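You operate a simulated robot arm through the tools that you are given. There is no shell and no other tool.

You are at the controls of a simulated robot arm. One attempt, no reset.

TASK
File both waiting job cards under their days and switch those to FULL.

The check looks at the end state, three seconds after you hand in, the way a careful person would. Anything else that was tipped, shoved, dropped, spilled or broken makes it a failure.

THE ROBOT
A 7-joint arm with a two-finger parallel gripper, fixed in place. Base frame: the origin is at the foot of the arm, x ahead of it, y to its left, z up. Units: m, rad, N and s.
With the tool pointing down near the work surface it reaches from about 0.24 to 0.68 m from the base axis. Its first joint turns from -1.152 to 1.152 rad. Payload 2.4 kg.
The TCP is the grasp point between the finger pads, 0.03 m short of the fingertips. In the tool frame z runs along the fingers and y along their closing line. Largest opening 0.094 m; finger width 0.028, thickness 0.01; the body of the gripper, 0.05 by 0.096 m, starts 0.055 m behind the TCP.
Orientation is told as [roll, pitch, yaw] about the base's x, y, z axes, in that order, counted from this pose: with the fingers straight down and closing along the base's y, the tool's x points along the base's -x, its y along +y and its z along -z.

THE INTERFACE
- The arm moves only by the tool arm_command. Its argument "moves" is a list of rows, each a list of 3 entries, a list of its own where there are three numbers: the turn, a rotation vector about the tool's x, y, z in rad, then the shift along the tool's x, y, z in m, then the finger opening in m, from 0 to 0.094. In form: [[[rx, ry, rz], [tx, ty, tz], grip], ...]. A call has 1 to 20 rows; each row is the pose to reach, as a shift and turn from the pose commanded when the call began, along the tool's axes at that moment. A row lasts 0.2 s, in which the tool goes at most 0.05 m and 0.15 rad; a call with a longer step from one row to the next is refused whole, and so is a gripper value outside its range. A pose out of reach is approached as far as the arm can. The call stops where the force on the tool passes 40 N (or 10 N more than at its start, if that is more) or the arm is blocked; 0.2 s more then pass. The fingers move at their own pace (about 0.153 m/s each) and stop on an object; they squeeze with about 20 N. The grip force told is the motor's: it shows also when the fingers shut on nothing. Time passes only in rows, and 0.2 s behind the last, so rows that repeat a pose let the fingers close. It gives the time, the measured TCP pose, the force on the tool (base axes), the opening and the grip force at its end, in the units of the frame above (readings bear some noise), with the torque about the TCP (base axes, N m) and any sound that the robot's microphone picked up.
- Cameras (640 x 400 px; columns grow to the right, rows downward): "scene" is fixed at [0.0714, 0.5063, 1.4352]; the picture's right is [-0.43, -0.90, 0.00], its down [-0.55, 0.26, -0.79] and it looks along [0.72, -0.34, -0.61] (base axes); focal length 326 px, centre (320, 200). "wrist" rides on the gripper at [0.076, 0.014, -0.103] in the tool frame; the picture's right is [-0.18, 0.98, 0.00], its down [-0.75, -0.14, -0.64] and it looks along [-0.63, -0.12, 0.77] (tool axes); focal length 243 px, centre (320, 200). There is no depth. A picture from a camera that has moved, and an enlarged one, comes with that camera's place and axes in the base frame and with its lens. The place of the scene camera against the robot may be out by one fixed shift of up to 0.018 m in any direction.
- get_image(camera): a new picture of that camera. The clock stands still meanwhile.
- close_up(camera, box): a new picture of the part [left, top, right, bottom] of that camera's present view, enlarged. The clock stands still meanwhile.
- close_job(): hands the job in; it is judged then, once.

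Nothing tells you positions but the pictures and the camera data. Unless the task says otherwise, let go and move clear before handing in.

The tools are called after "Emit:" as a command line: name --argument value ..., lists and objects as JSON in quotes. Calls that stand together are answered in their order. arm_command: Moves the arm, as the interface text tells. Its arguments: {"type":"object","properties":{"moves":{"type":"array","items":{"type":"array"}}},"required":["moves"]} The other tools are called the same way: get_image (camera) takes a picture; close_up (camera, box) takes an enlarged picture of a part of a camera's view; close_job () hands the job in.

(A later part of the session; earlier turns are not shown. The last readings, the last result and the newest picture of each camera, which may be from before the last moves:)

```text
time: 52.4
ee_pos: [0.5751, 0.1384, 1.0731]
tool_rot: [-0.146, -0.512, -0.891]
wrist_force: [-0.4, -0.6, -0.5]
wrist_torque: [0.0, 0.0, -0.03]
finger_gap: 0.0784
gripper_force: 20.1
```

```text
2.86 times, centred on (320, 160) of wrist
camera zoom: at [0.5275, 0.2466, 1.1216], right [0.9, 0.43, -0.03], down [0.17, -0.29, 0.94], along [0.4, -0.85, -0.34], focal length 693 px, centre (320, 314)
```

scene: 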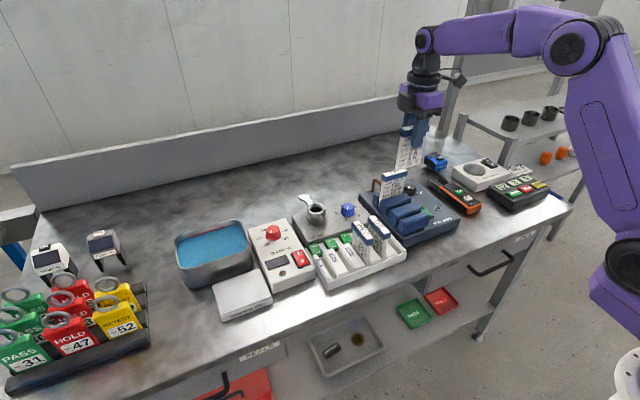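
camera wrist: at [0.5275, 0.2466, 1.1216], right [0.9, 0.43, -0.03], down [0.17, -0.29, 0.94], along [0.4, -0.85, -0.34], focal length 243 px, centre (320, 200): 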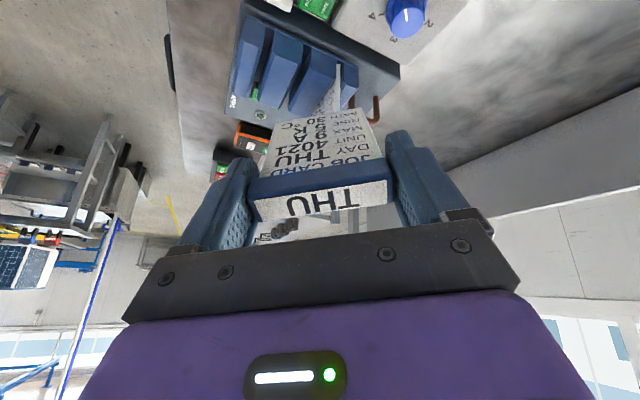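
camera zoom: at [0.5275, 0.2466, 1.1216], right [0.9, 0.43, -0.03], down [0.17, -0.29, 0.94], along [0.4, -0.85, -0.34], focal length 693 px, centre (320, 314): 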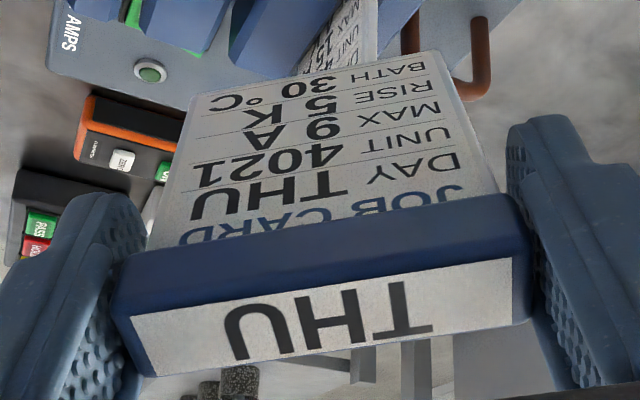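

In the grip the card leans only about 4° relative to the tool. I'll slowly rotate the tool upright at yaw -90° while drifting toward a point above the THU slot.

Emit:
arm_command --moves '[[[0.0007, 0.0108, 0.0125], [0.0013, 0, -0.0011], 0.0], [[0.0022, 0.0324, 0.0375], [0.0039, 0.0001, -0.0034], 0.0], [[0.0044, 0.0647, 0.0751], [0.0078, 0.0002, -0.0069], 0.0], [[0.0066, 0.0971, 0.1126], [0.0117, 0.0003, -0.0103], 0.0], [[0.0088, 0.1295, 0.1502], [0.0156, 0.0005, -0.0137], 0.0], [[0.011, 0.1618, 0.1877], [0.0195, 0.0006, -0.0171], 0.0], [[0.0131, 0.1942, 0.2253], [0.0234, 0.0007, -0.0206], 0.0], [[0.0153, 0.2265, 0.2628], [0.0273, 0.0008, -0.024], 0.0], [[0.0175, 0.2589, 0.3003], [0.0312, 0.0009, -0.0274], 0.0], [[0.0197, 0.2913, 0.3379], [0.0352, 0.001, -0.0308], 0.0], [[0.0219, 0.3236, 0.3754], [0.0391, 0.0011, -0.0343], 0.0], [[0.0241, 0.356, 0.413], [0.043, 0.0013, -0.0377], 0.0], [[0.0263, 0.3884, 0.4505], [0.0469, 0.0014, -0.0411], 0.0], [[0.0285, 0.4207, 0.488], [0.0508, 0.0015, -0.0445], 0.0], [[0.0307, 0.4531, 0.5256], [0.0547, 0.0016, -0.048], 0.0], [[0.0329, 0.4855, 0.5631], [0.0586, 0.0017, -0.0514], 0.0], [[0.035, 0.5178, 0.6007], [0.0625, 0.0018, -0.0548], 0.0], [[0.0365, 0.5394, 0.6257], [0.0651, 0.0019, -0.0571], 0.0], [[0.0365, 0.5394, 0.6257], [0.0651, 0.0019, -0.0571], 0.0]]'

Emit:
get_image --camera "wrist"

Emit:
close_up --camera "scene" --box '[290, 120, 410, 280]'

```text
time: 56.4
ee_pos: [0.5287, 0.2101, 1.0882]
tool_rot: [0.0, 0.0, -1.571]
wrist_force: [-0.2, -0.7, 0.7]
wrist_torque: [0.02, -0.02, -0.03]
finger_gap: 0.0782
gripper_force: 20.1
```

```text
taken
camera wrist: at [0.545, 0.2861, 1.1917], right [0.98, -0.18, 0.0], down [-0.14, -0.75, 0.64], along [-0.12, -0.63, -0.77], focal length 243 px, centre (320, 200)
```

wrist: 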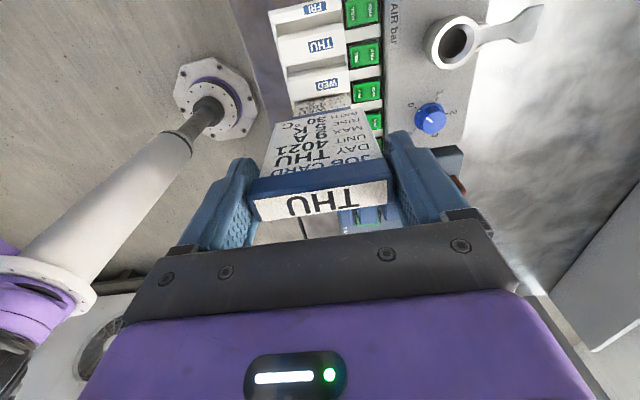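

```text
2.50 times, centred on (350, 200) of scene
camera zoom: at [0.0714, 0.5063, 1.4352], right [-0.43, -0.9, 0.0], down [-0.55, 0.26, -0.79], along [0.72, -0.34, -0.61], focal length 814 px, centre (245, 200)
```

zoom: 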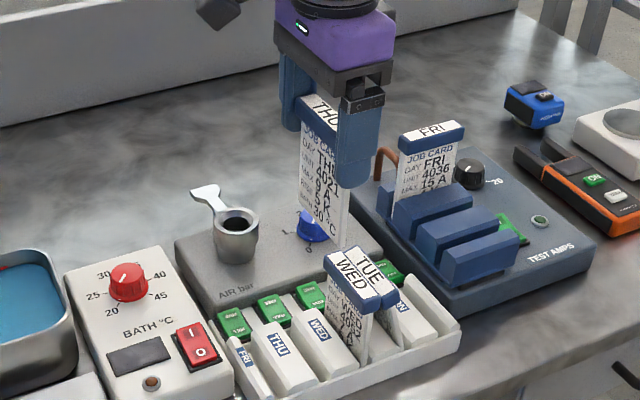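

The card is upright over the tray with its text facing +y, matching the filed cards, and the grip is steady. I'll zoom in to measure its exact pose relative to the THU slot.

Emit:
close_up --camera "wrist" --box '[230, 90, 410, 230]'

Emit:
close_up --camera "scene" --box '[330, 130, 390, 230]'

Emit:
close_up --camera "wrist" --box '[250, 0, 410, 120]'

```text
2.86 times, centred on (320, 160) of wrist
camera zoom: at [0.545, 0.2861, 1.1917], right [0.98, -0.18, 0.0], down [-0.14, -0.75, 0.64], along [-0.12, -0.63, -0.77], focal length 693 px, centre (320, 314)
```

zoom: 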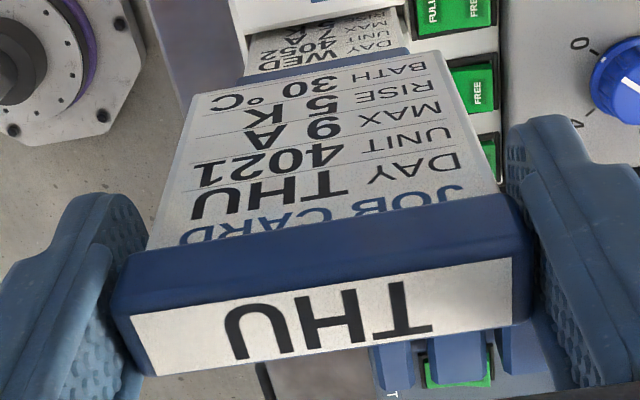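

```text
4.00 times, centred on (360, 180) of scene
camera zoom: at [0.0714, 0.5063, 1.4352], right [-0.43, -0.9, 0.0], down [-0.55, 0.26, -0.79], along [0.72, -0.34, -0.61], focal length 1303 px, centre (160, 280)
```

zoom: 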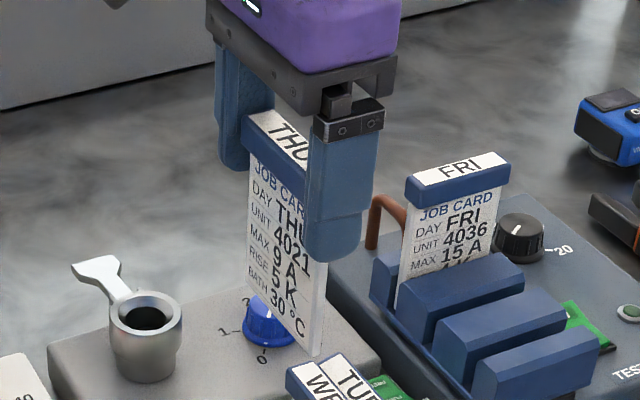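

```text
3.33 times, centred on (330, 60) of wrist
camera zoom: at [0.545, 0.2861, 1.1917], right [0.98, -0.18, 0.0], down [-0.14, -0.75, 0.64], along [-0.12, -0.63, -0.77], focal length 809 px, centre (287, 667)
```

zoom: 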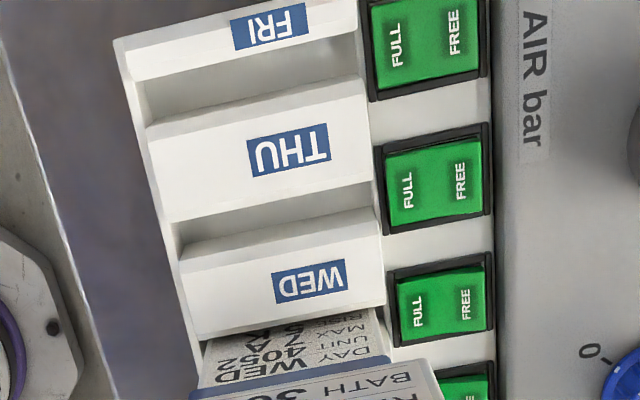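

The THU slot is centred at y ≈ 0.2194, about 11 mm wide at the top, spanning x 0.484–0.568. I'll line the card up and lower it slowly to just above the ridges, then compare the card's bottom edge with the slot directly.

Emit:
arm_command --moves '[[[0, 0, 0], [0.003, -0.001, 0.003], 0.0], [[0, 0, 0], [0.006, -0.002, 0.01], 0.0], [[0, 0, 0], [0.009, -0.002, 0.02], 0.0], [[0, 0, 0], [0.0105, -0.002, 0.032], 0.0], [[0, 0, 0], [0.0105, -0.002, 0.045], 0.0], [[0, 0, 0], [0.0105, -0.002, 0.058], 0.0], [[0, 0, 0], [0.0105, -0.002, 0.071], 0.0], [[0, 0, 0], [0.0105, -0.002, 0.084], 0.0], [[0, 0, 0], [0.0105, -0.002, 0.097], 0.0], [[0, 0, 0], [0.0105, -0.002, 0.109], 0.0], [[0, 0, 0], [0.0105, -0.002, 0.119], 0.0], [[0, 0, 0], [0.0105, -0.002, 0.126], 0.0], [[0, 0, 0], [0.0105, -0.002, 0.13], 0.0], [[0, 0, 0], [0.0105, -0.002, 0.13], 0.0]]'

Emit:
get_image --camera "wrist"

Emit:
close_up --camera "wrist" --box '[240, 50, 420, 190]'

Emit:
close_up --camera "scene" --box '[300, 190, 400, 280]'

```text
time: 59.4
ee_pos: [0.5276, 0.2199, 0.9595]
tool_rot: [0.001, 0.001, -1.57]
wrist_force: [0.1, -0.7, -0.3]
wrist_torque: [0.01, 0.0, 0.01]
finger_gap: 0.0783
gripper_force: 20.2
```

```text
taken
camera wrist: at [0.5439, 0.2967, 1.0612], right [0.98, -0.18, 0.0], down [-0.14, -0.75, 0.64], along [-0.12, -0.63, -0.77], focal length 243 px, centre (320, 200)
```

wrist: 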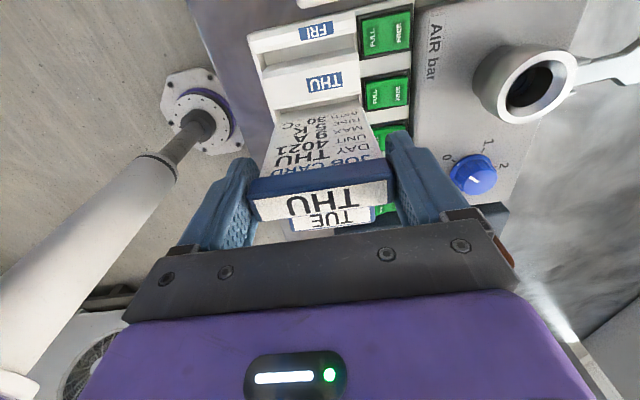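

```text
2.86 times, centred on (330, 120) of wrist
camera zoom: at [0.5439, 0.2967, 1.0612], right [0.98, -0.18, 0.0], down [-0.14, -0.75, 0.64], along [-0.12, -0.63, -0.77], focal length 693 px, centre (291, 429)
```

zoom: 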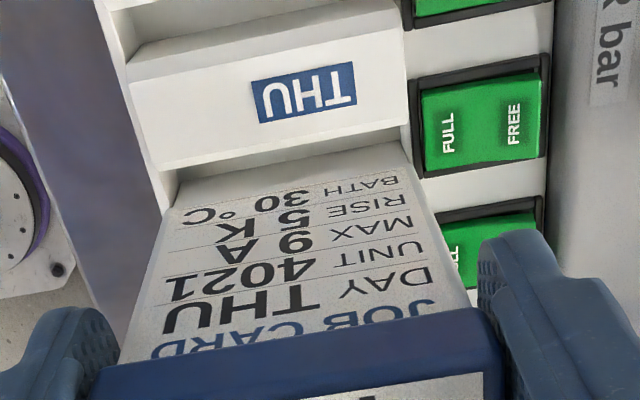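

```text
4.44 times, centred on (350, 235) of scene
camera zoom: at [0.0714, 0.5063, 1.4352], right [-0.43, -0.9, 0.0], down [-0.55, 0.26, -0.79], along [0.72, -0.34, -0.61], focal length 1448 px, centre (187, 44)
```

zoom: 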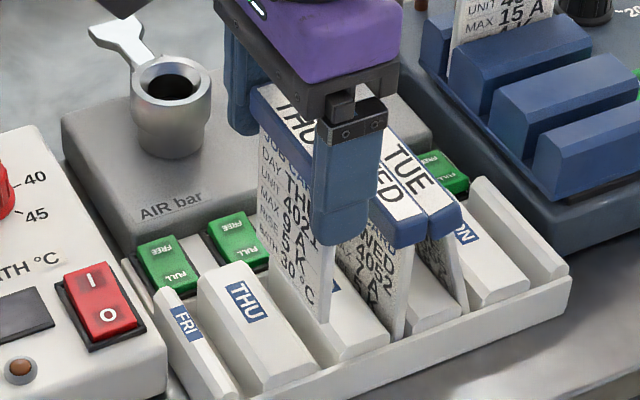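

The card is just above the slot and appears nearly aligned. I'll enlarge the bottom edge in both views.

Emit:
close_up --camera "wrist" --box '[265, 70, 365, 140]'

Emit:
close_up --camera "scene" --box '[340, 230, 390, 280]'

```text
5.71 times, centred on (315, 105) of wrist
camera zoom: at [0.5439, 0.2967, 1.0612], right [0.98, -0.18, 0.0], down [-0.14, -0.75, 0.64], along [-0.12, -0.63, -0.77], focal length 1386 px, centre (349, 743)
```

zoom: 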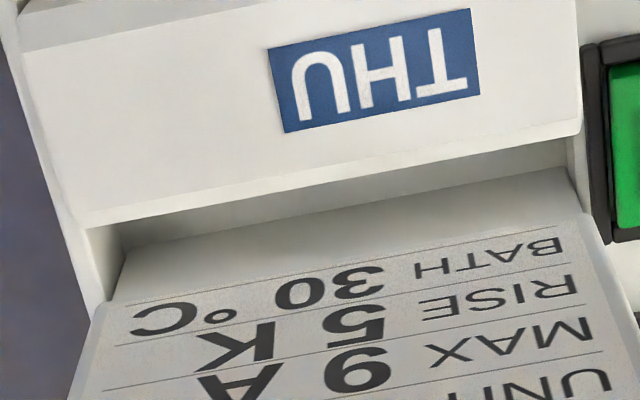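

```text
8.00 times, centred on (365, 255) of scene
camera zoom: at [0.0714, 0.5063, 1.4352], right [-0.43, -0.9, 0.0], down [-0.55, 0.26, -0.79], along [0.72, -0.34, -0.61], focal length 2606 px, centre (-40, -240)
```

zoom: 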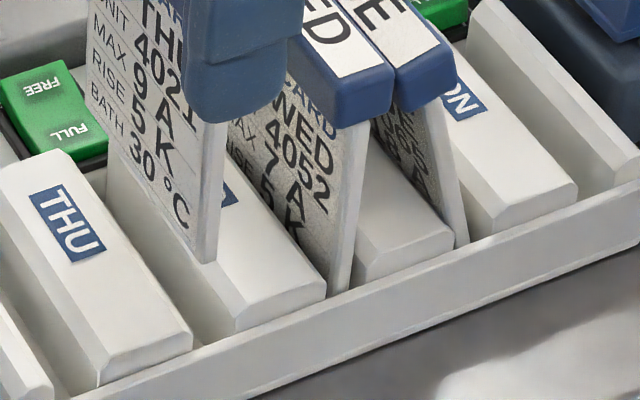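

I want a finer comparison of THU's front edge with WED's, so I'm enlarging the scene view further.

Emit:
close_up --camera "scene" --box '[355, 240, 385, 270]'

Emit:
close_up --camera "scene" --box '[370, 235, 400, 265]'

```text
13.33 times, centred on (370, 255) of scene
camera zoom: at [0.0714, 0.5063, 1.4352], right [-0.43, -0.9, 0.0], down [-0.55, 0.26, -0.79], along [0.72, -0.34, -0.61], focal length 4343 px, centre (-347, -533)
```

zoom: 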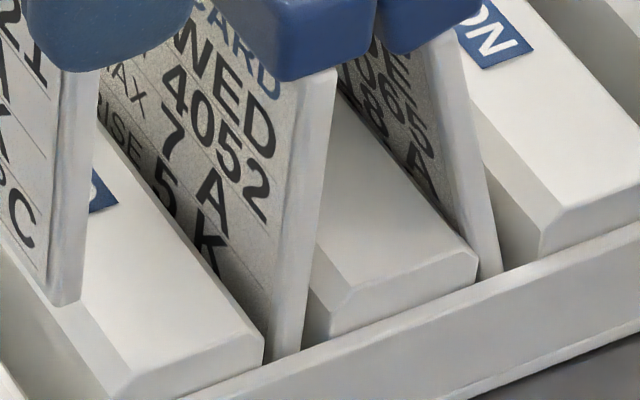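

```text
13.33 times, centred on (385, 250) of scene
camera zoom: at [0.0714, 0.5063, 1.4352], right [-0.43, -0.9, 0.0], down [-0.55, 0.26, -0.79], along [0.72, -0.34, -0.61], focal length 4343 px, centre (-547, -467)
```

zoom: 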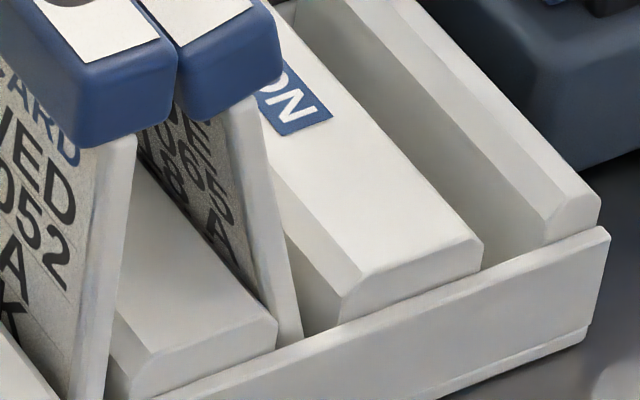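

THU is vertical within about a degree and lines up to within about 2 mm of the slot centre. I'll nudge it 1.5 mm toward -y and 3 mm toward -x, then lower it partway into the slot and check the force.

Emit:
arm_command --moves '[[[0, 0, 0], [-0.0008, -0.0015, 0.002], 0.0], [[0, 0, 0], [-0.0015, -0.003, 0.006], 0.0], [[0, 0, 0], [-0.0015, -0.003, 0.011], 0.0], [[0, 0, 0], [-0.0015, -0.003, 0.016], 0.0], [[0, 0, 0], [-0.0015, -0.003, 0.021], 0.0], [[0, 0, 0], [-0.0015, -0.003, 0.026], 0.0], [[0, 0, 0], [-0.0015, -0.003, 0.03], 0.0], [[0, 0, 0], [-0.0015, -0.003, 0.03], 0.0]]'

Emit:
close_up --camera "wrist" --box '[240, 50, 420, 190]'

Emit:
close_up --camera "scene" --box '[320, 210, 400, 280]'

```text
time: 61.2
ee_pos: [0.5227, 0.2188, 0.9289]
tool_rot: [-0.001, 0.0, -1.571]
wrist_force: [0.3, 0.2, -1.5]
wrist_torque: [0.01, 0.0, 0.01]
finger_gap: 0.0786
gripper_force: 19.9
```

```text
2.86 times, centred on (330, 120) of wrist
camera zoom: at [0.5394, 0.2951, 1.0306], right [0.98, -0.18, 0.0], down [-0.14, -0.75, 0.64], along [-0.12, -0.63, -0.77], focal length 693 px, centre (291, 429)
```

zoom: 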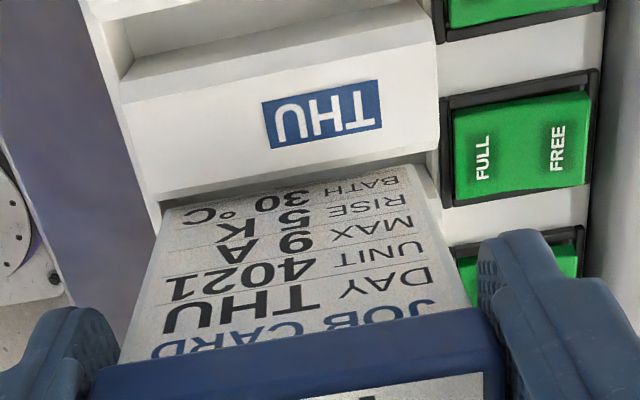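

```text
5.71 times, centred on (360, 245) of scene
camera zoom: at [0.0714, 0.5063, 1.4352], right [-0.43, -0.9, 0.0], down [-0.55, 0.26, -0.79], along [0.72, -0.34, -0.61], focal length 1861 px, centre (91, -57)
```

zoom: 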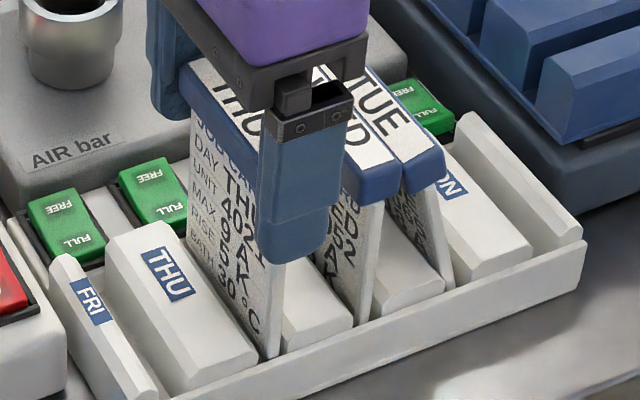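

The card's bottom is entering the THU slot with almost no force. I'll keep lowering in small steps until it seats.

Emit:
arm_command --moves '[[[0, 0, 0], [0, 0, 0.004], 0.0], [[0, 0, 0], [0, 0, 0.008], 0.0], [[0, 0, 0], [0, 0, 0.012], 0.0], [[0, 0, 0], [0, 0, 0.015], 0.0], [[0, 0, 0], [0, 0, 0.015], 0.0]]'

Emit:
close_up --camera "wrist" --box '[240, 50, 420, 190]'

Emit:
close_up --camera "scene" --box '[320, 210, 400, 280]'

```text
time: 62.4
ee_pos: [0.5235, 0.2197, 0.9135]
tool_rot: [0.0, 0.0, -1.572]
wrist_force: [0.1, 0.4, 0.1]
wrist_torque: [-0.02, 0.06, -0.03]
finger_gap: 0.0785
gripper_force: 20.1
```

```text
2.86 times, centred on (330, 120) of wrist
camera zoom: at [0.5393, 0.2964, 1.0158], right [0.98, -0.18, 0.0], down [-0.14, -0.75, 0.64], along [-0.12, -0.63, -0.77], focal length 693 px, centre (291, 429)
```

zoom: 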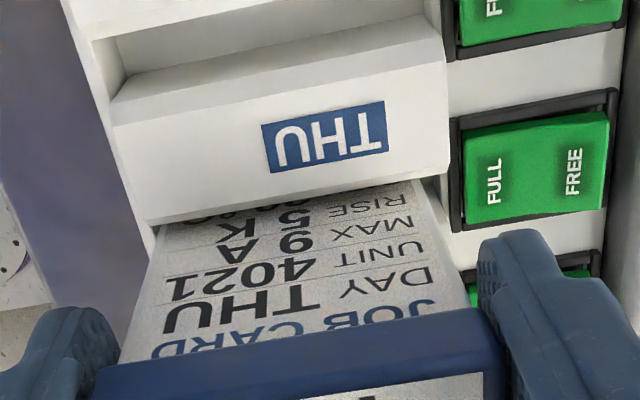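

```text
5.71 times, centred on (360, 245) of scene
camera zoom: at [0.0714, 0.5063, 1.4352], right [-0.43, -0.9, 0.0], down [-0.55, 0.26, -0.79], along [0.72, -0.34, -0.61], focal length 1861 px, centre (91, -57)
```

zoom: 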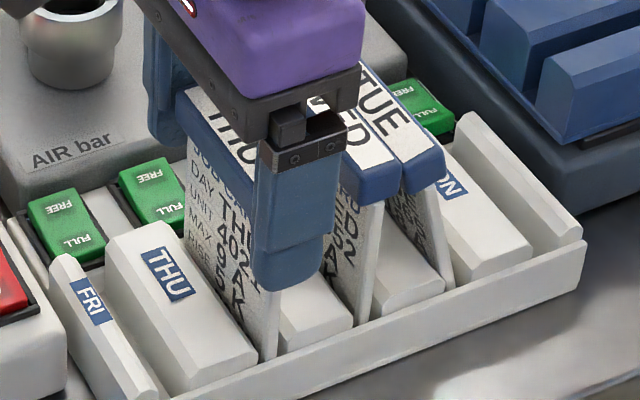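

THU is inside the slot and nearly at WED's depth. I'll lower in 2 mm steps until it touches the slot floor.

Emit:
arm_command --moves '[[[0, 0, 0], [0, 0, 0.002], 0.0], [[0, 0, 0], [0, 0, 0.004], 0.0], [[0, 0, 0], [0, 0, 0.005], 0.0], [[0, 0, 0], [0, 0, 0.005], 0.0]]'

Emit:
close_up --camera "scene" --box '[320, 200, 400, 270]'

```text
time: 63.4
ee_pos: [0.5235, 0.2189, 0.9093]
tool_rot: [0.001, -0.001, -1.571]
wrist_force: [-0.1, -0.2, 0.0]
wrist_torque: [0.02, 0.02, 0.0]
finger_gap: 0.0779
gripper_force: 19.9
```

```text
5.71 times, centred on (360, 235) of scene
camera zoom: at [0.0714, 0.5063, 1.4352], right [-0.43, -0.9, 0.0], down [-0.55, 0.26, -0.79], along [0.72, -0.34, -0.61], focal length 1861 px, centre (91, 0)
```

zoom: 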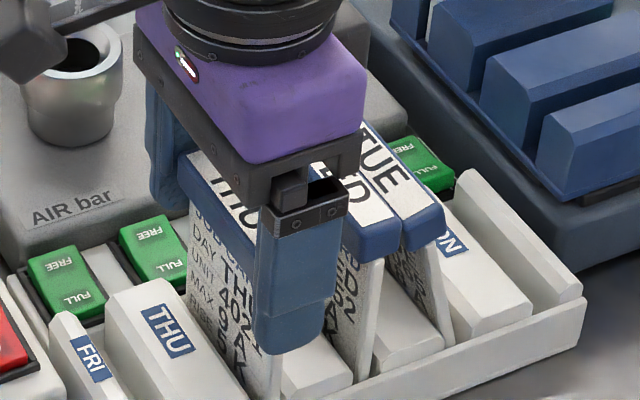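

There is no floor contact yet, so I'll continue down in small steps.

Emit:
arm_command --moves '[[[0, 0, 0], [0, 0, 0.002], 0.0], [[0, 0, 0], [0, 0, 0.004], 0.0], [[0, 0, 0], [0, 0, 0.004], 0.0]]'

Emit:
close_up --camera "wrist" --box '[230, 90, 410, 230]'

```text
time: 64.2
ee_pos: [0.5236, 0.2192, 0.9037]
tool_rot: [0.001, -0.001, -1.571]
wrist_force: [-2.2, -1.2, 13.8]
wrist_torque: [-0.12, 0.07, 0.02]
finger_gap: 0.0785
gripper_force: 19.8
```

```text
2.86 times, centred on (320, 160) of wrist
camera zoom: at [0.5392, 0.2953, 1.0077], right [0.98, -0.18, 0.0], down [-0.14, -0.75, 0.64], along [-0.12, -0.63, -0.77], focal length 693 px, centre (320, 314)
```

zoom: 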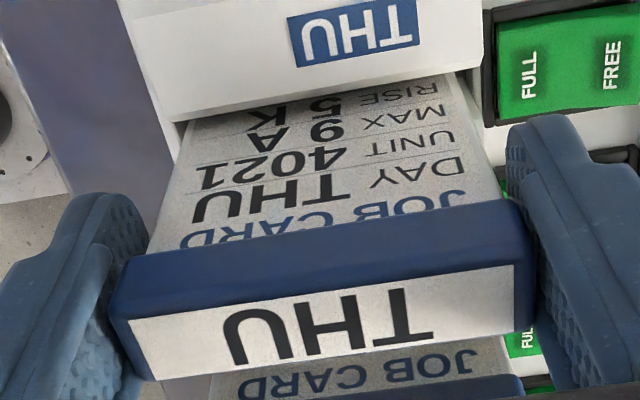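

The card touched the slot floor at about 14 N, so it is seated. I'll ease up 1 mm and open the fingers gently.

Emit:
arm_command --moves '[[[0, 0, 0], [0, 0, -0.001], 0.0], [[0, 0, 0], [0, 0, -0.0015], 0.076], [[0, 0, 0], [0, 0, -0.0015], 0.08], [[0, 0, 0], [0, 0, -0.0015], 0.086], [[0, 0, 0], [0, 0, -0.0015], 0.092], [[0, 0, 0], [0, 0, -0.0015], 0.092]]'

Emit:
close_up --camera "wrist" --box '[230, 90, 410, 230]'

Emit:
close_up --camera "scene" --box '[320, 200, 400, 270]'

```text
time: 65.6
ee_pos: [0.5241, 0.2178, 0.9075]
tool_rot: [0.0, 0.0, -1.571]
wrist_force: [0.7, -0.3, -0.4]
wrist_torque: [-0.02, -0.01, 0.01]
finger_gap: 0.0921
gripper_force: 0.0
```

```text
2.86 times, centred on (320, 160) of wrist
camera zoom: at [0.5398, 0.295, 1.0091], right [0.98, -0.18, 0.0], down [-0.14, -0.75, 0.64], along [-0.12, -0.63, -0.77], focal length 693 px, centre (320, 314)
```

zoom: 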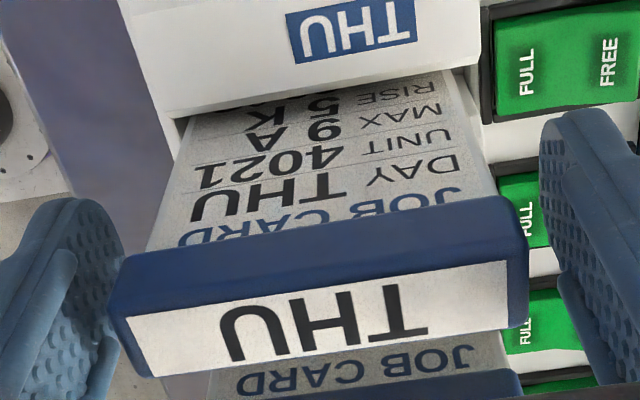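

```text
5.71 times, centred on (360, 235) of scene
camera zoom: at [0.0714, 0.5063, 1.4352], right [-0.43, -0.9, 0.0], down [-0.55, 0.26, -0.79], along [0.72, -0.34, -0.61], focal length 1861 px, centre (91, 0)
```

zoom: 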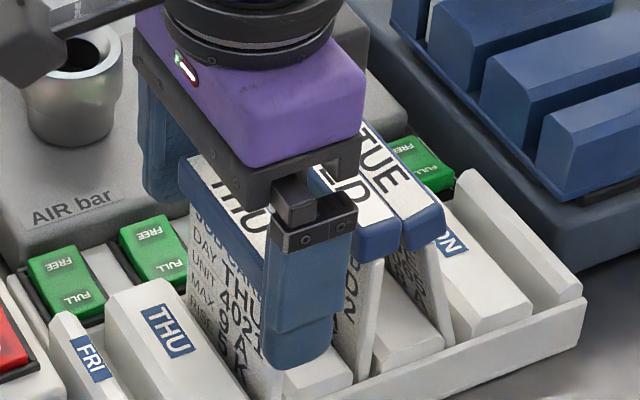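

THU stands in its slot, and the fingers are open and clear of the header ends. I'll rise straight up slowly and then look at the whole tray.

Emit:
arm_command --moves '[[[0, 0, 0], [0, 0, -0.006], 0.092], [[0, 0, 0], [0, 0, -0.016], 0.092], [[0, 0, 0], [0, 0, -0.03], 0.092], [[0, 0, 0], [0, 0, -0.05], 0.092], [[0, 0, 0], [0, 0, -0.08], 0.092], [[0, 0, 0], [0, 0, -0.115], 0.092], [[0, 0, 0], [0, 0, -0.15], 0.092], [[0, 0, 0], [0, 0, -0.17], 0.092], [[0, 0, 0], [0, 0, -0.17], 0.092]]'

Emit:
get_image --camera "wrist"

Emit:
close_up --camera "wrist" --box '[220, 20, 420, 180]'

Emit:
close_up --camera "scene" --box '[310, 190, 420, 280]'

```text
time: 67.6
ee_pos: [0.5233, 0.2199, 1.0794]
tool_rot: [0.0, 0.001, -1.569]
wrist_force: [0.2, -0.1, 0.0]
wrist_torque: [-0.01, 0.0, 0.04]
finger_gap: 0.0922
gripper_force: 0.2
```

```text
taken
camera wrist: at [0.5399, 0.2954, 1.1809], right [0.98, -0.18, 0.0], down [-0.14, -0.75, 0.64], along [-0.12, -0.63, -0.77], focal length 243 px, centre (320, 200)
```

wrist: 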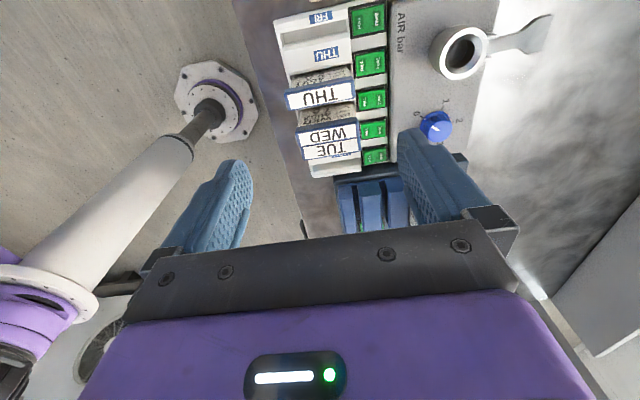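

```text
2.50 times, centred on (320, 100) of wrist
camera zoom: at [0.5399, 0.2954, 1.1809], right [0.98, -0.18, 0.0], down [-0.14, -0.75, 0.64], along [-0.12, -0.63, -0.77], focal length 606 px, centre (320, 450)
```

zoom: 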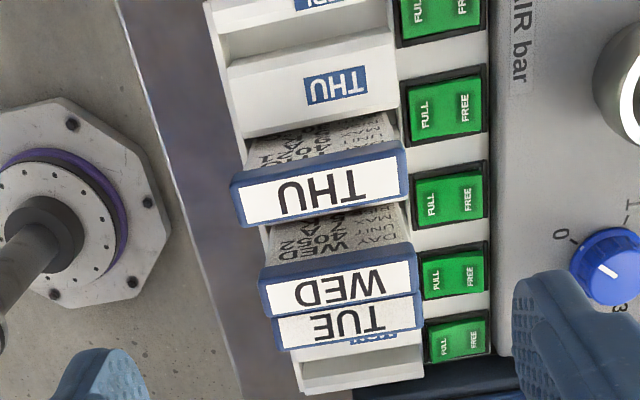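

```text
4.44 times, centred on (365, 235) of scene
camera zoom: at [0.0714, 0.5063, 1.4352], right [-0.43, -0.9, 0.0], down [-0.55, 0.26, -0.79], along [0.72, -0.34, -0.61], focal length 1448 px, centre (120, 44)
```

zoom: 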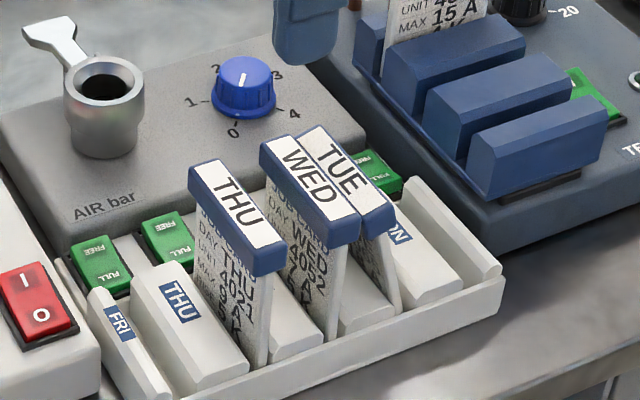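

THU is now properly filed and upright. TUE was knocked to lean on WED, so I must stand it up again. I'll measure TUE more closely from here.

Emit:
close_up --camera "wrist" --box '[290, 110, 400, 180]'

Emit:
close_up --camera "scene" --box '[365, 215, 410, 265]'

```text
5.71 times, centred on (345, 145) of wrist
camera zoom: at [0.5399, 0.2954, 1.1809], right [0.98, -0.18, 0.0], down [-0.14, -0.75, 0.64], along [-0.12, -0.63, -0.77], focal length 1386 px, centre (177, 514)
```

zoom: 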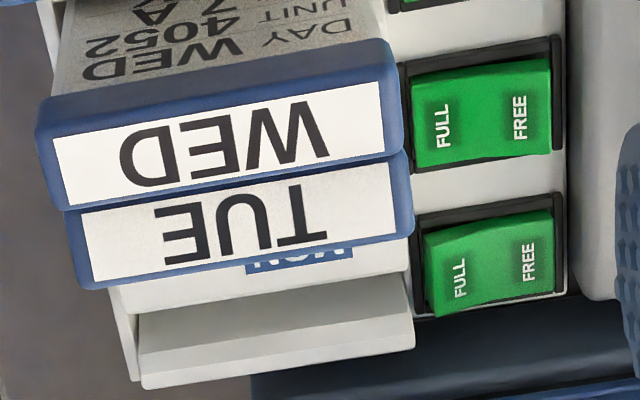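

```text
8.00 times, centred on (388, 240) of scene
camera zoom: at [0.0714, 0.5063, 1.4352], right [-0.43, -0.9, 0.0], down [-0.55, 0.26, -0.79], along [0.72, -0.34, -0.61], focal length 2606 px, centre (-220, -120)
```

zoom: 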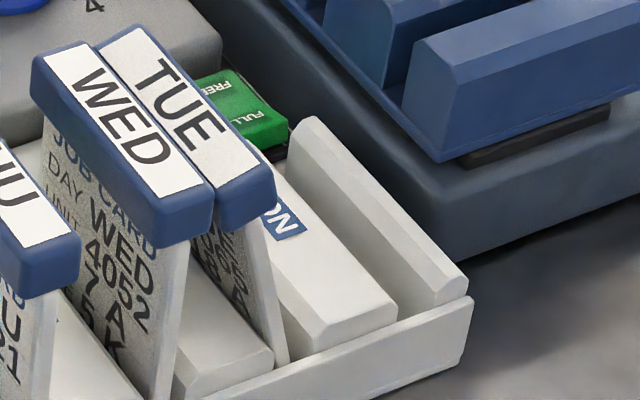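

TUE's header top is at about (0.526, 0.151, 0.911), leaning about 14°. I'll grip it by its header ends too, with the fingers kept on the -y side so they miss WED. First I'm moving above it and partway down.

Emit:
arm_command --moves '[[[0, 0, 0], [-0.02, 0.0026, 0], 0.094], [[0, 0, 0], [-0.045, 0.0026, 0.01], 0.094], [[0, 0, 0], [-0.07, 0.0026, 0.025], 0.094], [[0, 0, 0], [-0.0779, 0.0026, 0.05], 0.094], [[0, 0, 0], [-0.0779, 0.0026, 0.075], 0.094], [[0, 0, 0], [-0.0779, 0.0026, 0.1], 0.094], [[0, 0, 0], [-0.0779, 0.0026, 0.12], 0.094], [[0, 0, 0], [-0.0779, 0.0026, 0.12], 0.094]]'

Emit:
get_image --camera "wrist"

Emit:
close_up --camera "wrist" --box '[230, 80, 410, 230]'

Emit:
close_up --camera "scene" --box '[330, 180, 420, 270]'

```text
time: 69.4
ee_pos: [0.5285, 0.1393, 0.9555]
tool_rot: [0.0, 0.0, -1.57]
wrist_force: [0.6, 0.3, 0.2]
wrist_torque: [-0.03, -0.01, 0.0]
finger_gap: 0.0943
gripper_force: 0.1
```

```text
taken
camera wrist: at [0.5443, 0.2165, 1.058], right [0.98, -0.18, 0.0], down [-0.14, -0.75, 0.64], along [-0.12, -0.63, -0.77], focal length 243 px, centre (320, 200)
```

wrist: 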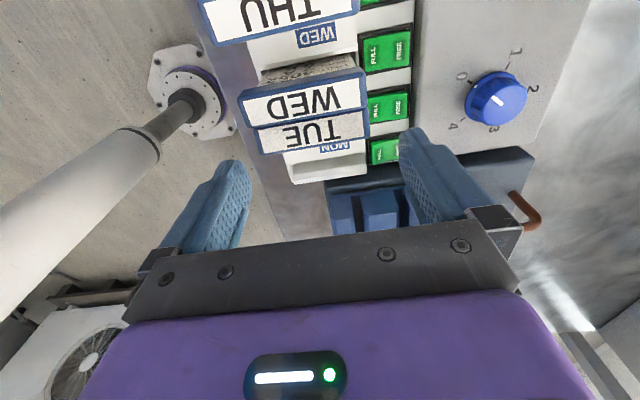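

```text
2.67 times, centred on (320, 155) of wrist
camera zoom: at [0.5443, 0.2165, 1.058], right [0.98, -0.18, 0.0], down [-0.14, -0.75, 0.64], along [-0.12, -0.63, -0.77], focal length 647 px, centre (320, 320)
```

zoom: 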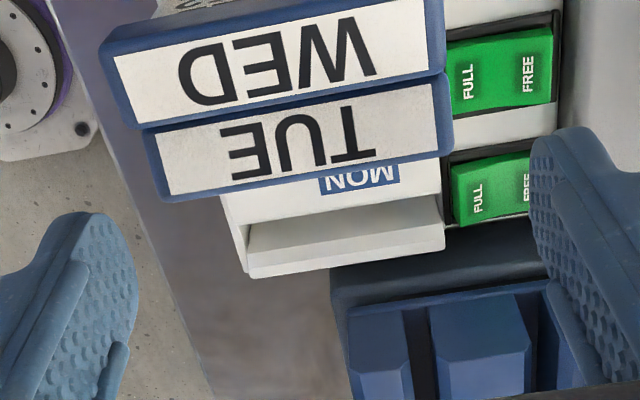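

```text
4.44 times, centred on (375, 225) of scene
camera zoom: at [0.0714, 0.5063, 1.4352], right [-0.43, -0.9, 0.0], down [-0.55, 0.26, -0.79], along [0.72, -0.34, -0.61], focal length 1448 px, centre (76, 89)
```

zoom: 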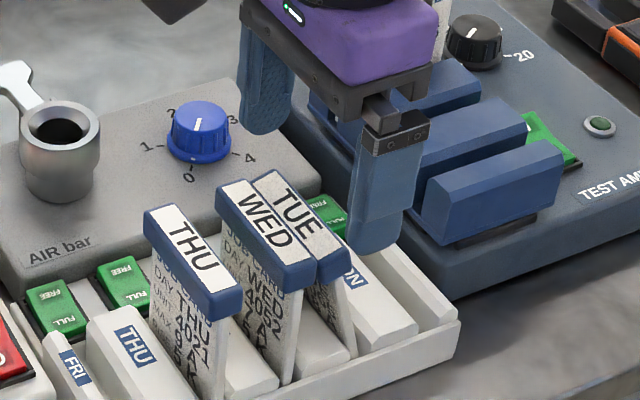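

TUE's header is centred near x = 0.526, and the tool is about 4 mm too far toward +x. I'll correct that and lower to the header.

Emit:
arm_command --moves '[[[0, 0, 0], [0.0015, -0.004, 0.008], 0.094], [[0, 0, 0], [0.0015, -0.004, 0.02], 0.094], [[0, 0, 0], [0.0015, -0.004, 0.032], 0.094], [[0, 0, 0], [0.0015, -0.004, 0.042], 0.094], [[0, 0, 0], [0.0015, -0.004, 0.05], 0.094], [[0, 0, 0], [0.0015, -0.004, 0.05], 0.094]]'

Emit:
get_image --camera "wrist"

Emit:
close_up --camera "wrist" --box '[230, 100, 410, 240]'

Emit:
close_up --camera "scene" --box '[330, 180, 420, 270]'

```text
time: 70.8
ee_pos: [0.522, 0.1414, 0.9055]
tool_rot: [-0.001, 0.0, -1.571]
wrist_force: [-0.7, -0.5, -0.6]
wrist_torque: [0.0, -0.02, 0.01]
finger_gap: 0.094
gripper_force: 0.0
```

```text
taken
camera wrist: at [0.5384, 0.2184, 1.0075], right [0.98, -0.18, 0.0], down [-0.14, -0.75, 0.64], along [-0.12, -0.63, -0.77], focal length 243 px, centre (320, 200)
```

wrist: 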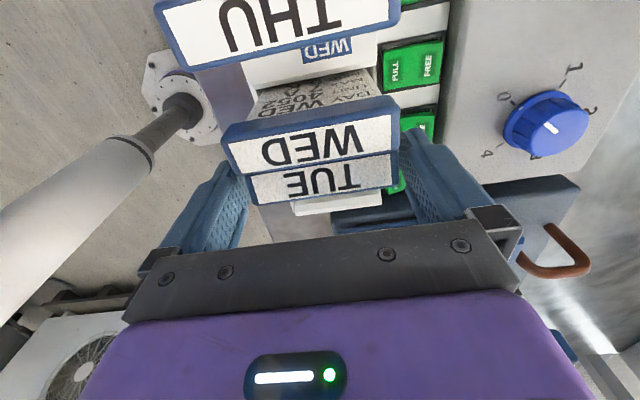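

```text
2.86 times, centred on (320, 170) of wrist
camera zoom: at [0.5384, 0.2184, 1.0075], right [0.98, -0.18, 0.0], down [-0.14, -0.75, 0.64], along [-0.12, -0.63, -0.77], focal length 693 px, centre (320, 286)
```

zoom: 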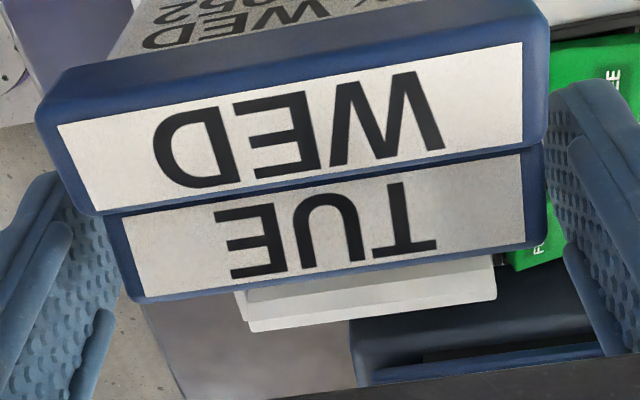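

```text
4.44 times, centred on (375, 225) of scene
camera zoom: at [0.0714, 0.5063, 1.4352], right [-0.43, -0.9, 0.0], down [-0.55, 0.26, -0.79], along [0.72, -0.34, -0.61], focal length 1448 px, centre (76, 89)
```

zoom: 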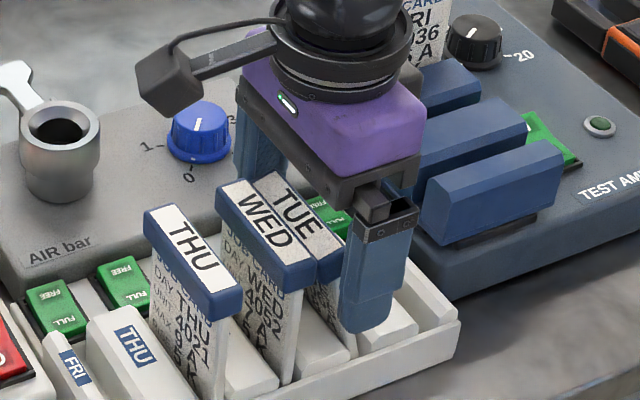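

The fingers are beside TUE's header ends, on the -y side and clear of WED. I'll recentre 2 mm and close on TUE.

Emit:
arm_command --moves '[[[0, 0, 0], [0, 0.002, 0], 0.094], [[0, 0, 0], [0, 0.002, 0], 0.084], [[0, 0, 0], [0, 0.002, 0], 0.08], [[0, 0, 0], [0, 0.002, 0], 0.06], [[0, 0, 0], [0, 0.002, 0], 0.0], [[0, 0, 0], [0, 0.002, 0], 0.0]]'

Emit:
close_up --camera "wrist" --box '[230, 100, 410, 240]'

Emit:
close_up --camera "scene" --box '[330, 180, 420, 270]'

```text
time: 72.2
ee_pos: [0.5241, 0.1425, 0.9038]
tool_rot: [0.0, -0.001, -1.57]
wrist_force: [-1.3, -0.5, 0.0]
wrist_torque: [-0.03, -0.01, 0.02]
finger_gap: 0.0785
gripper_force: 20.4
```

```text
2.86 times, centred on (320, 170) of wrist
camera zoom: at [0.5406, 0.2188, 1.0081], right [0.98, -0.18, 0.0], down [-0.14, -0.75, 0.64], along [-0.12, -0.63, -0.77], focal length 693 px, centre (320, 286)
```

zoom: 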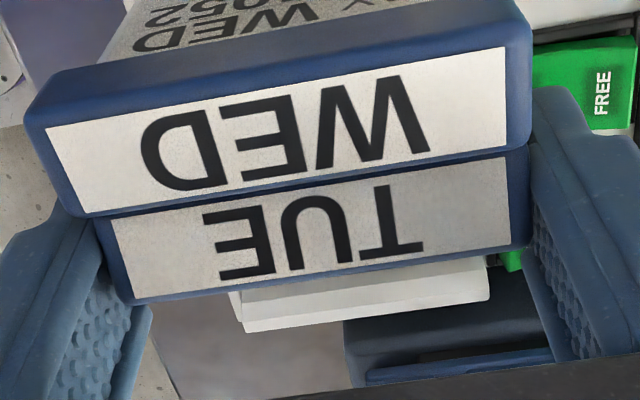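

```text
4.44 times, centred on (375, 225) of scene
camera zoom: at [0.0714, 0.5063, 1.4352], right [-0.43, -0.9, 0.0], down [-0.55, 0.26, -0.79], along [0.72, -0.34, -0.61], focal length 1448 px, centre (76, 89)
```

zoom: 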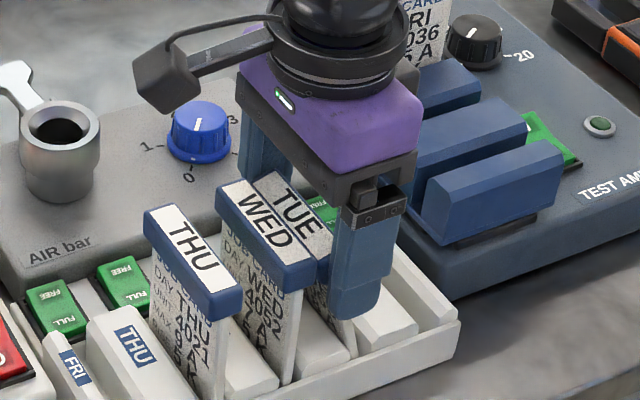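

TUE is gripped. I'll lift it about 6 mm and rotate it upright slowly about its base, moving its header back toward -y.

Emit:
arm_command --moves '[[[0, 0, 0], [0, 0, -0.003], 0.0], [[0, 0, 0], [0, 0, -0.006], 0.0], [[0, 0.0244, 0], [-0.0021, 0, -0.0062], 0.0], [[0, 0.0488, 0], [-0.0042, 0, -0.0063], 0.0], [[0, 0.0732, 0], [-0.0062, 0, -0.0064], 0.0], [[0, 0.0976, 0], [-0.0083, 0, -0.0066], 0.0], [[0, 0.122, 0], [-0.0104, 0, -0.0067], 0.0], [[0, 0.1464, 0], [-0.0125, 0, -0.0068], 0.0], [[0, 0.1708, 0], [-0.0146, 0, -0.007], 0.0], [[0, 0.1952, 0], [-0.0166, 0, -0.0071], 0.0], [[0, 0.2196, 0], [-0.0187, 0, -0.0072], 0.0], [[0, 0.244, 0], [-0.0208, 0, -0.0072], 0.0], [[0, 0.244, 0], [-0.0208, 0, -0.0072], 0.0]]'

Emit:
get_image --camera "wrist"

Emit:
close_up --camera "scene" --box '[330, 190, 420, 270]'

Emit:
close_up --camera "scene" --box '[365, 225, 405, 265]'

```text
time: 75.0
ee_pos: [0.5248, 0.1215, 0.9139]
tool_rot: [0.0, 0.243, -1.572]
wrist_force: [0.6, 0.0, -0.7]
wrist_torque: [-0.01, 0.0, -0.03]
finger_gap: 0.0783
gripper_force: 19.3
```

```text
taken
camera wrist: at [0.5408, 0.1711, 1.0315], right [0.98, -0.18, -0.04], down [-0.14, -0.89, 0.44], along [-0.12, -0.43, -0.9], focal length 243 px, centre (320, 200)
```

wrist: 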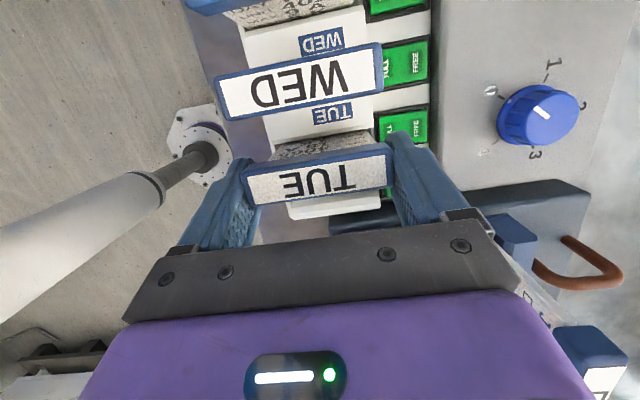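

```text
5.00 times, centred on (375, 230) of scene
camera zoom: at [0.0714, 0.5063, 1.4352], right [-0.43, -0.9, 0.0], down [-0.55, 0.26, -0.79], along [0.72, -0.34, -0.61], focal length 1629 px, centre (45, 50)
```

zoom: 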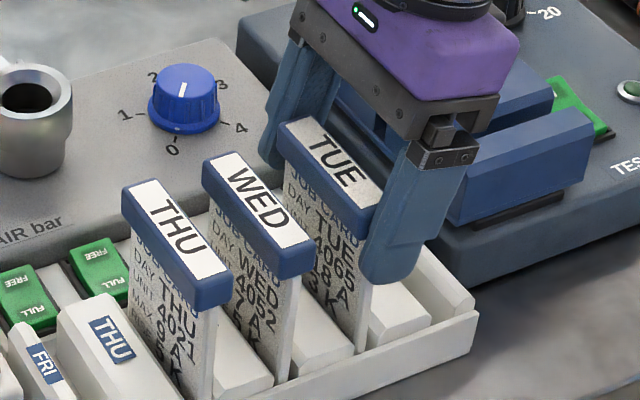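

```text
10.00 times, centred on (385, 245) of scene
camera zoom: at [0.0714, 0.5063, 1.4352], right [-0.43, -0.9, 0.0], down [-0.55, 0.26, -0.79], along [0.72, -0.34, -0.61], focal length 3258 px, centre (-330, -250)
```

zoom: 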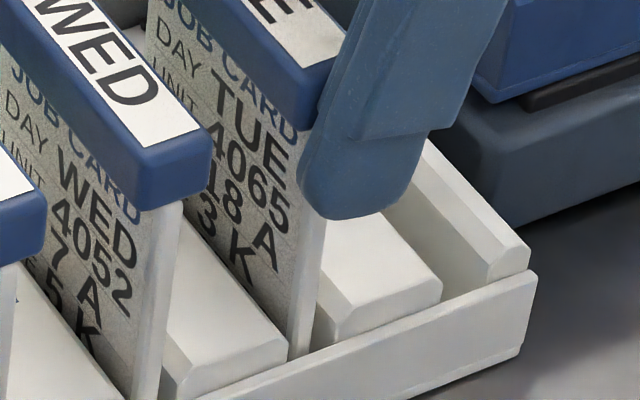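

TUE is upright again in its slot, and THU, WED and TUE are evenly spaced. Before lowering it, I want to check the blue AIR knob, whose pointer mark looks different in this view.

Emit:
close_up --camera "scene" --box '[325, 190, 375, 230]'

Emit:
close_up --camera "wrist" --box '[470, 60, 610, 180]'

```text
10.00 times, centred on (350, 210) of scene
camera zoom: at [0.0714, 0.5063, 1.4352], right [-0.43, -0.9, 0.0], down [-0.55, 0.26, -0.79], along [0.72, -0.34, -0.61], focal length 3258 px, centre (20, 100)
```

zoom: 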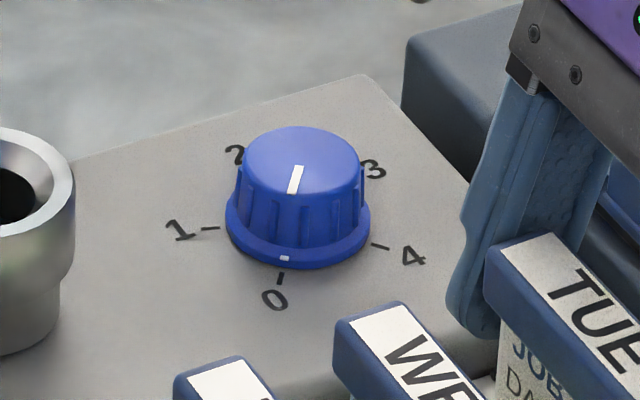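

```text
3.33 times, centred on (540, 120) of wrist
camera zoom: at [0.5408, 0.1711, 1.0315], right [0.98, -0.18, -0.04], down [-0.14, -0.89, 0.44], along [-0.12, -0.43, -0.9], focal length 809 px, centre (-413, 467)
```

zoom: 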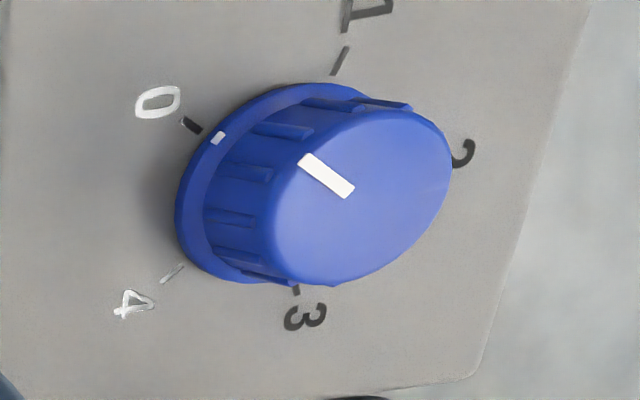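

The knob still points at 0, so it is fine. TUE's header is back at the correct spacing, so I'll lower it gently until it rests on the slot floor.

Emit:
arm_command --moves '[[[0, 0, 0], [-0.0005, 0, 0.002], 0.0], [[0, 0, 0], [-0.001, 0, 0.004], 0.0], [[0, 0, 0], [-0.0014, 0, 0.0055], 0.0], [[0, 0, 0], [-0.0014, 0, 0.0055], 0.0]]'

Emit:
close_up --camera "scene" --box '[365, 225, 405, 265]'

```text
time: 76.0
ee_pos: [0.5245, 0.1215, 0.9088]
tool_rot: [0.001, 0.245, -1.571]
wrist_force: [0.6, -0.1, -0.7]
wrist_torque: [-0.03, 0.01, 0.0]
finger_gap: 0.0784
gripper_force: 20.2
```

```text
10.00 times, centred on (385, 245) of scene
camera zoom: at [0.0714, 0.5063, 1.4352], right [-0.43, -0.9, 0.0], down [-0.55, 0.26, -0.79], along [0.72, -0.34, -0.61], focal length 3258 px, centre (-330, -250)
```

zoom: 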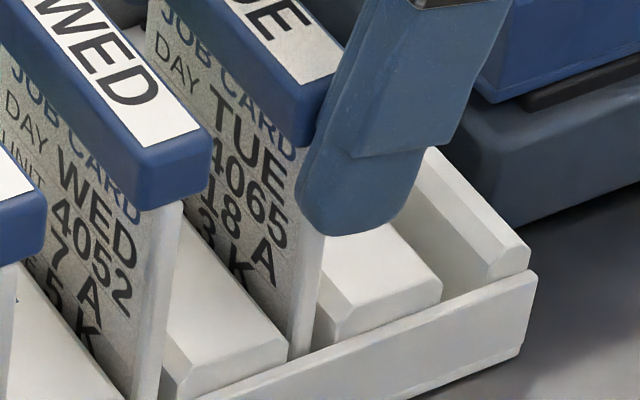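

There is no contact yet, so I'll lower TUE a few more millimetres in small steps.

Emit:
arm_command --moves '[[[0, 0, 0], [-0.0004, 0, 0.0015], 0.0], [[0, 0, 0], [-0.0007, 0, 0.003], 0.0], [[0, 0, 0], [-0.0007, 0, 0.003], 0.0]]'

```text
time: 76.8
ee_pos: [0.5244, 0.1207, 0.9057]
tool_rot: [0.002, 0.244, -1.569]
wrist_force: [-1.3, 0.2, 14.7]
wrist_torque: [0.11, 0.03, 0.03]
finger_gap: 0.0782
gripper_force: 20.6
```

TUE is resting on its slot floor. I'll ease up 1 mm and open the fingers gently.

Emit:
arm_command --moves '[[[0, 0, 0], [0.0003, 0, -0.001], 0.0], [[0, 0, 0], [0.0003, 0, -0.0013], 0.076], [[0, 0, 0], [0.0003, 0, -0.0013], 0.08], [[0, 0, 0], [0.0003, 0, -0.0013], 0.086], [[0, 0, 0], [0.0003, 0, -0.0013], 0.092], [[0, 0, 0], [0.0003, 0, -0.0013], 0.094]]'

Emit:
close_up --camera "scene" --box '[330, 190, 420, 270]'

Emit:
close_up --camera "wrist" --box '[210, 60, 430, 230]'

```text
time: 78.2
ee_pos: [0.524, 0.1221, 0.9064]
tool_rot: [0.0, 0.245, -1.572]
wrist_force: [0.2, -1.0, 0.3]
wrist_torque: [-0.01, -0.01, -0.03]
finger_gap: 0.0939
gripper_force: 0.1
```

```text
5.00 times, centred on (375, 230) of scene
camera zoom: at [0.0714, 0.5063, 1.4352], right [-0.43, -0.9, 0.0], down [-0.55, 0.26, -0.79], along [0.72, -0.34, -0.61], focal length 1629 px, centre (45, 50)
```

zoom: 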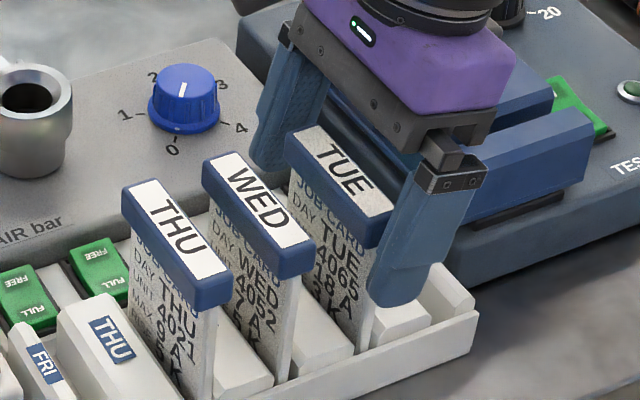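

```text
2.35 times, centred on (320, 145) of wrist
camera zoom: at [0.5405, 0.1713, 1.0238], right [0.98, -0.18, -0.04], down [-0.14, -0.89, 0.44], along [-0.12, -0.43, -0.9], focal length 571 px, centre (320, 329)
```

zoom: 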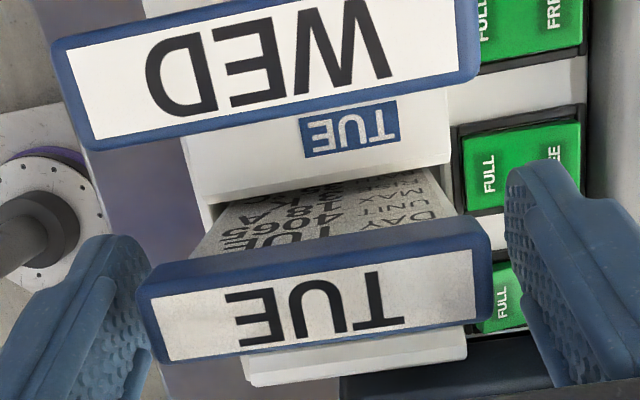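

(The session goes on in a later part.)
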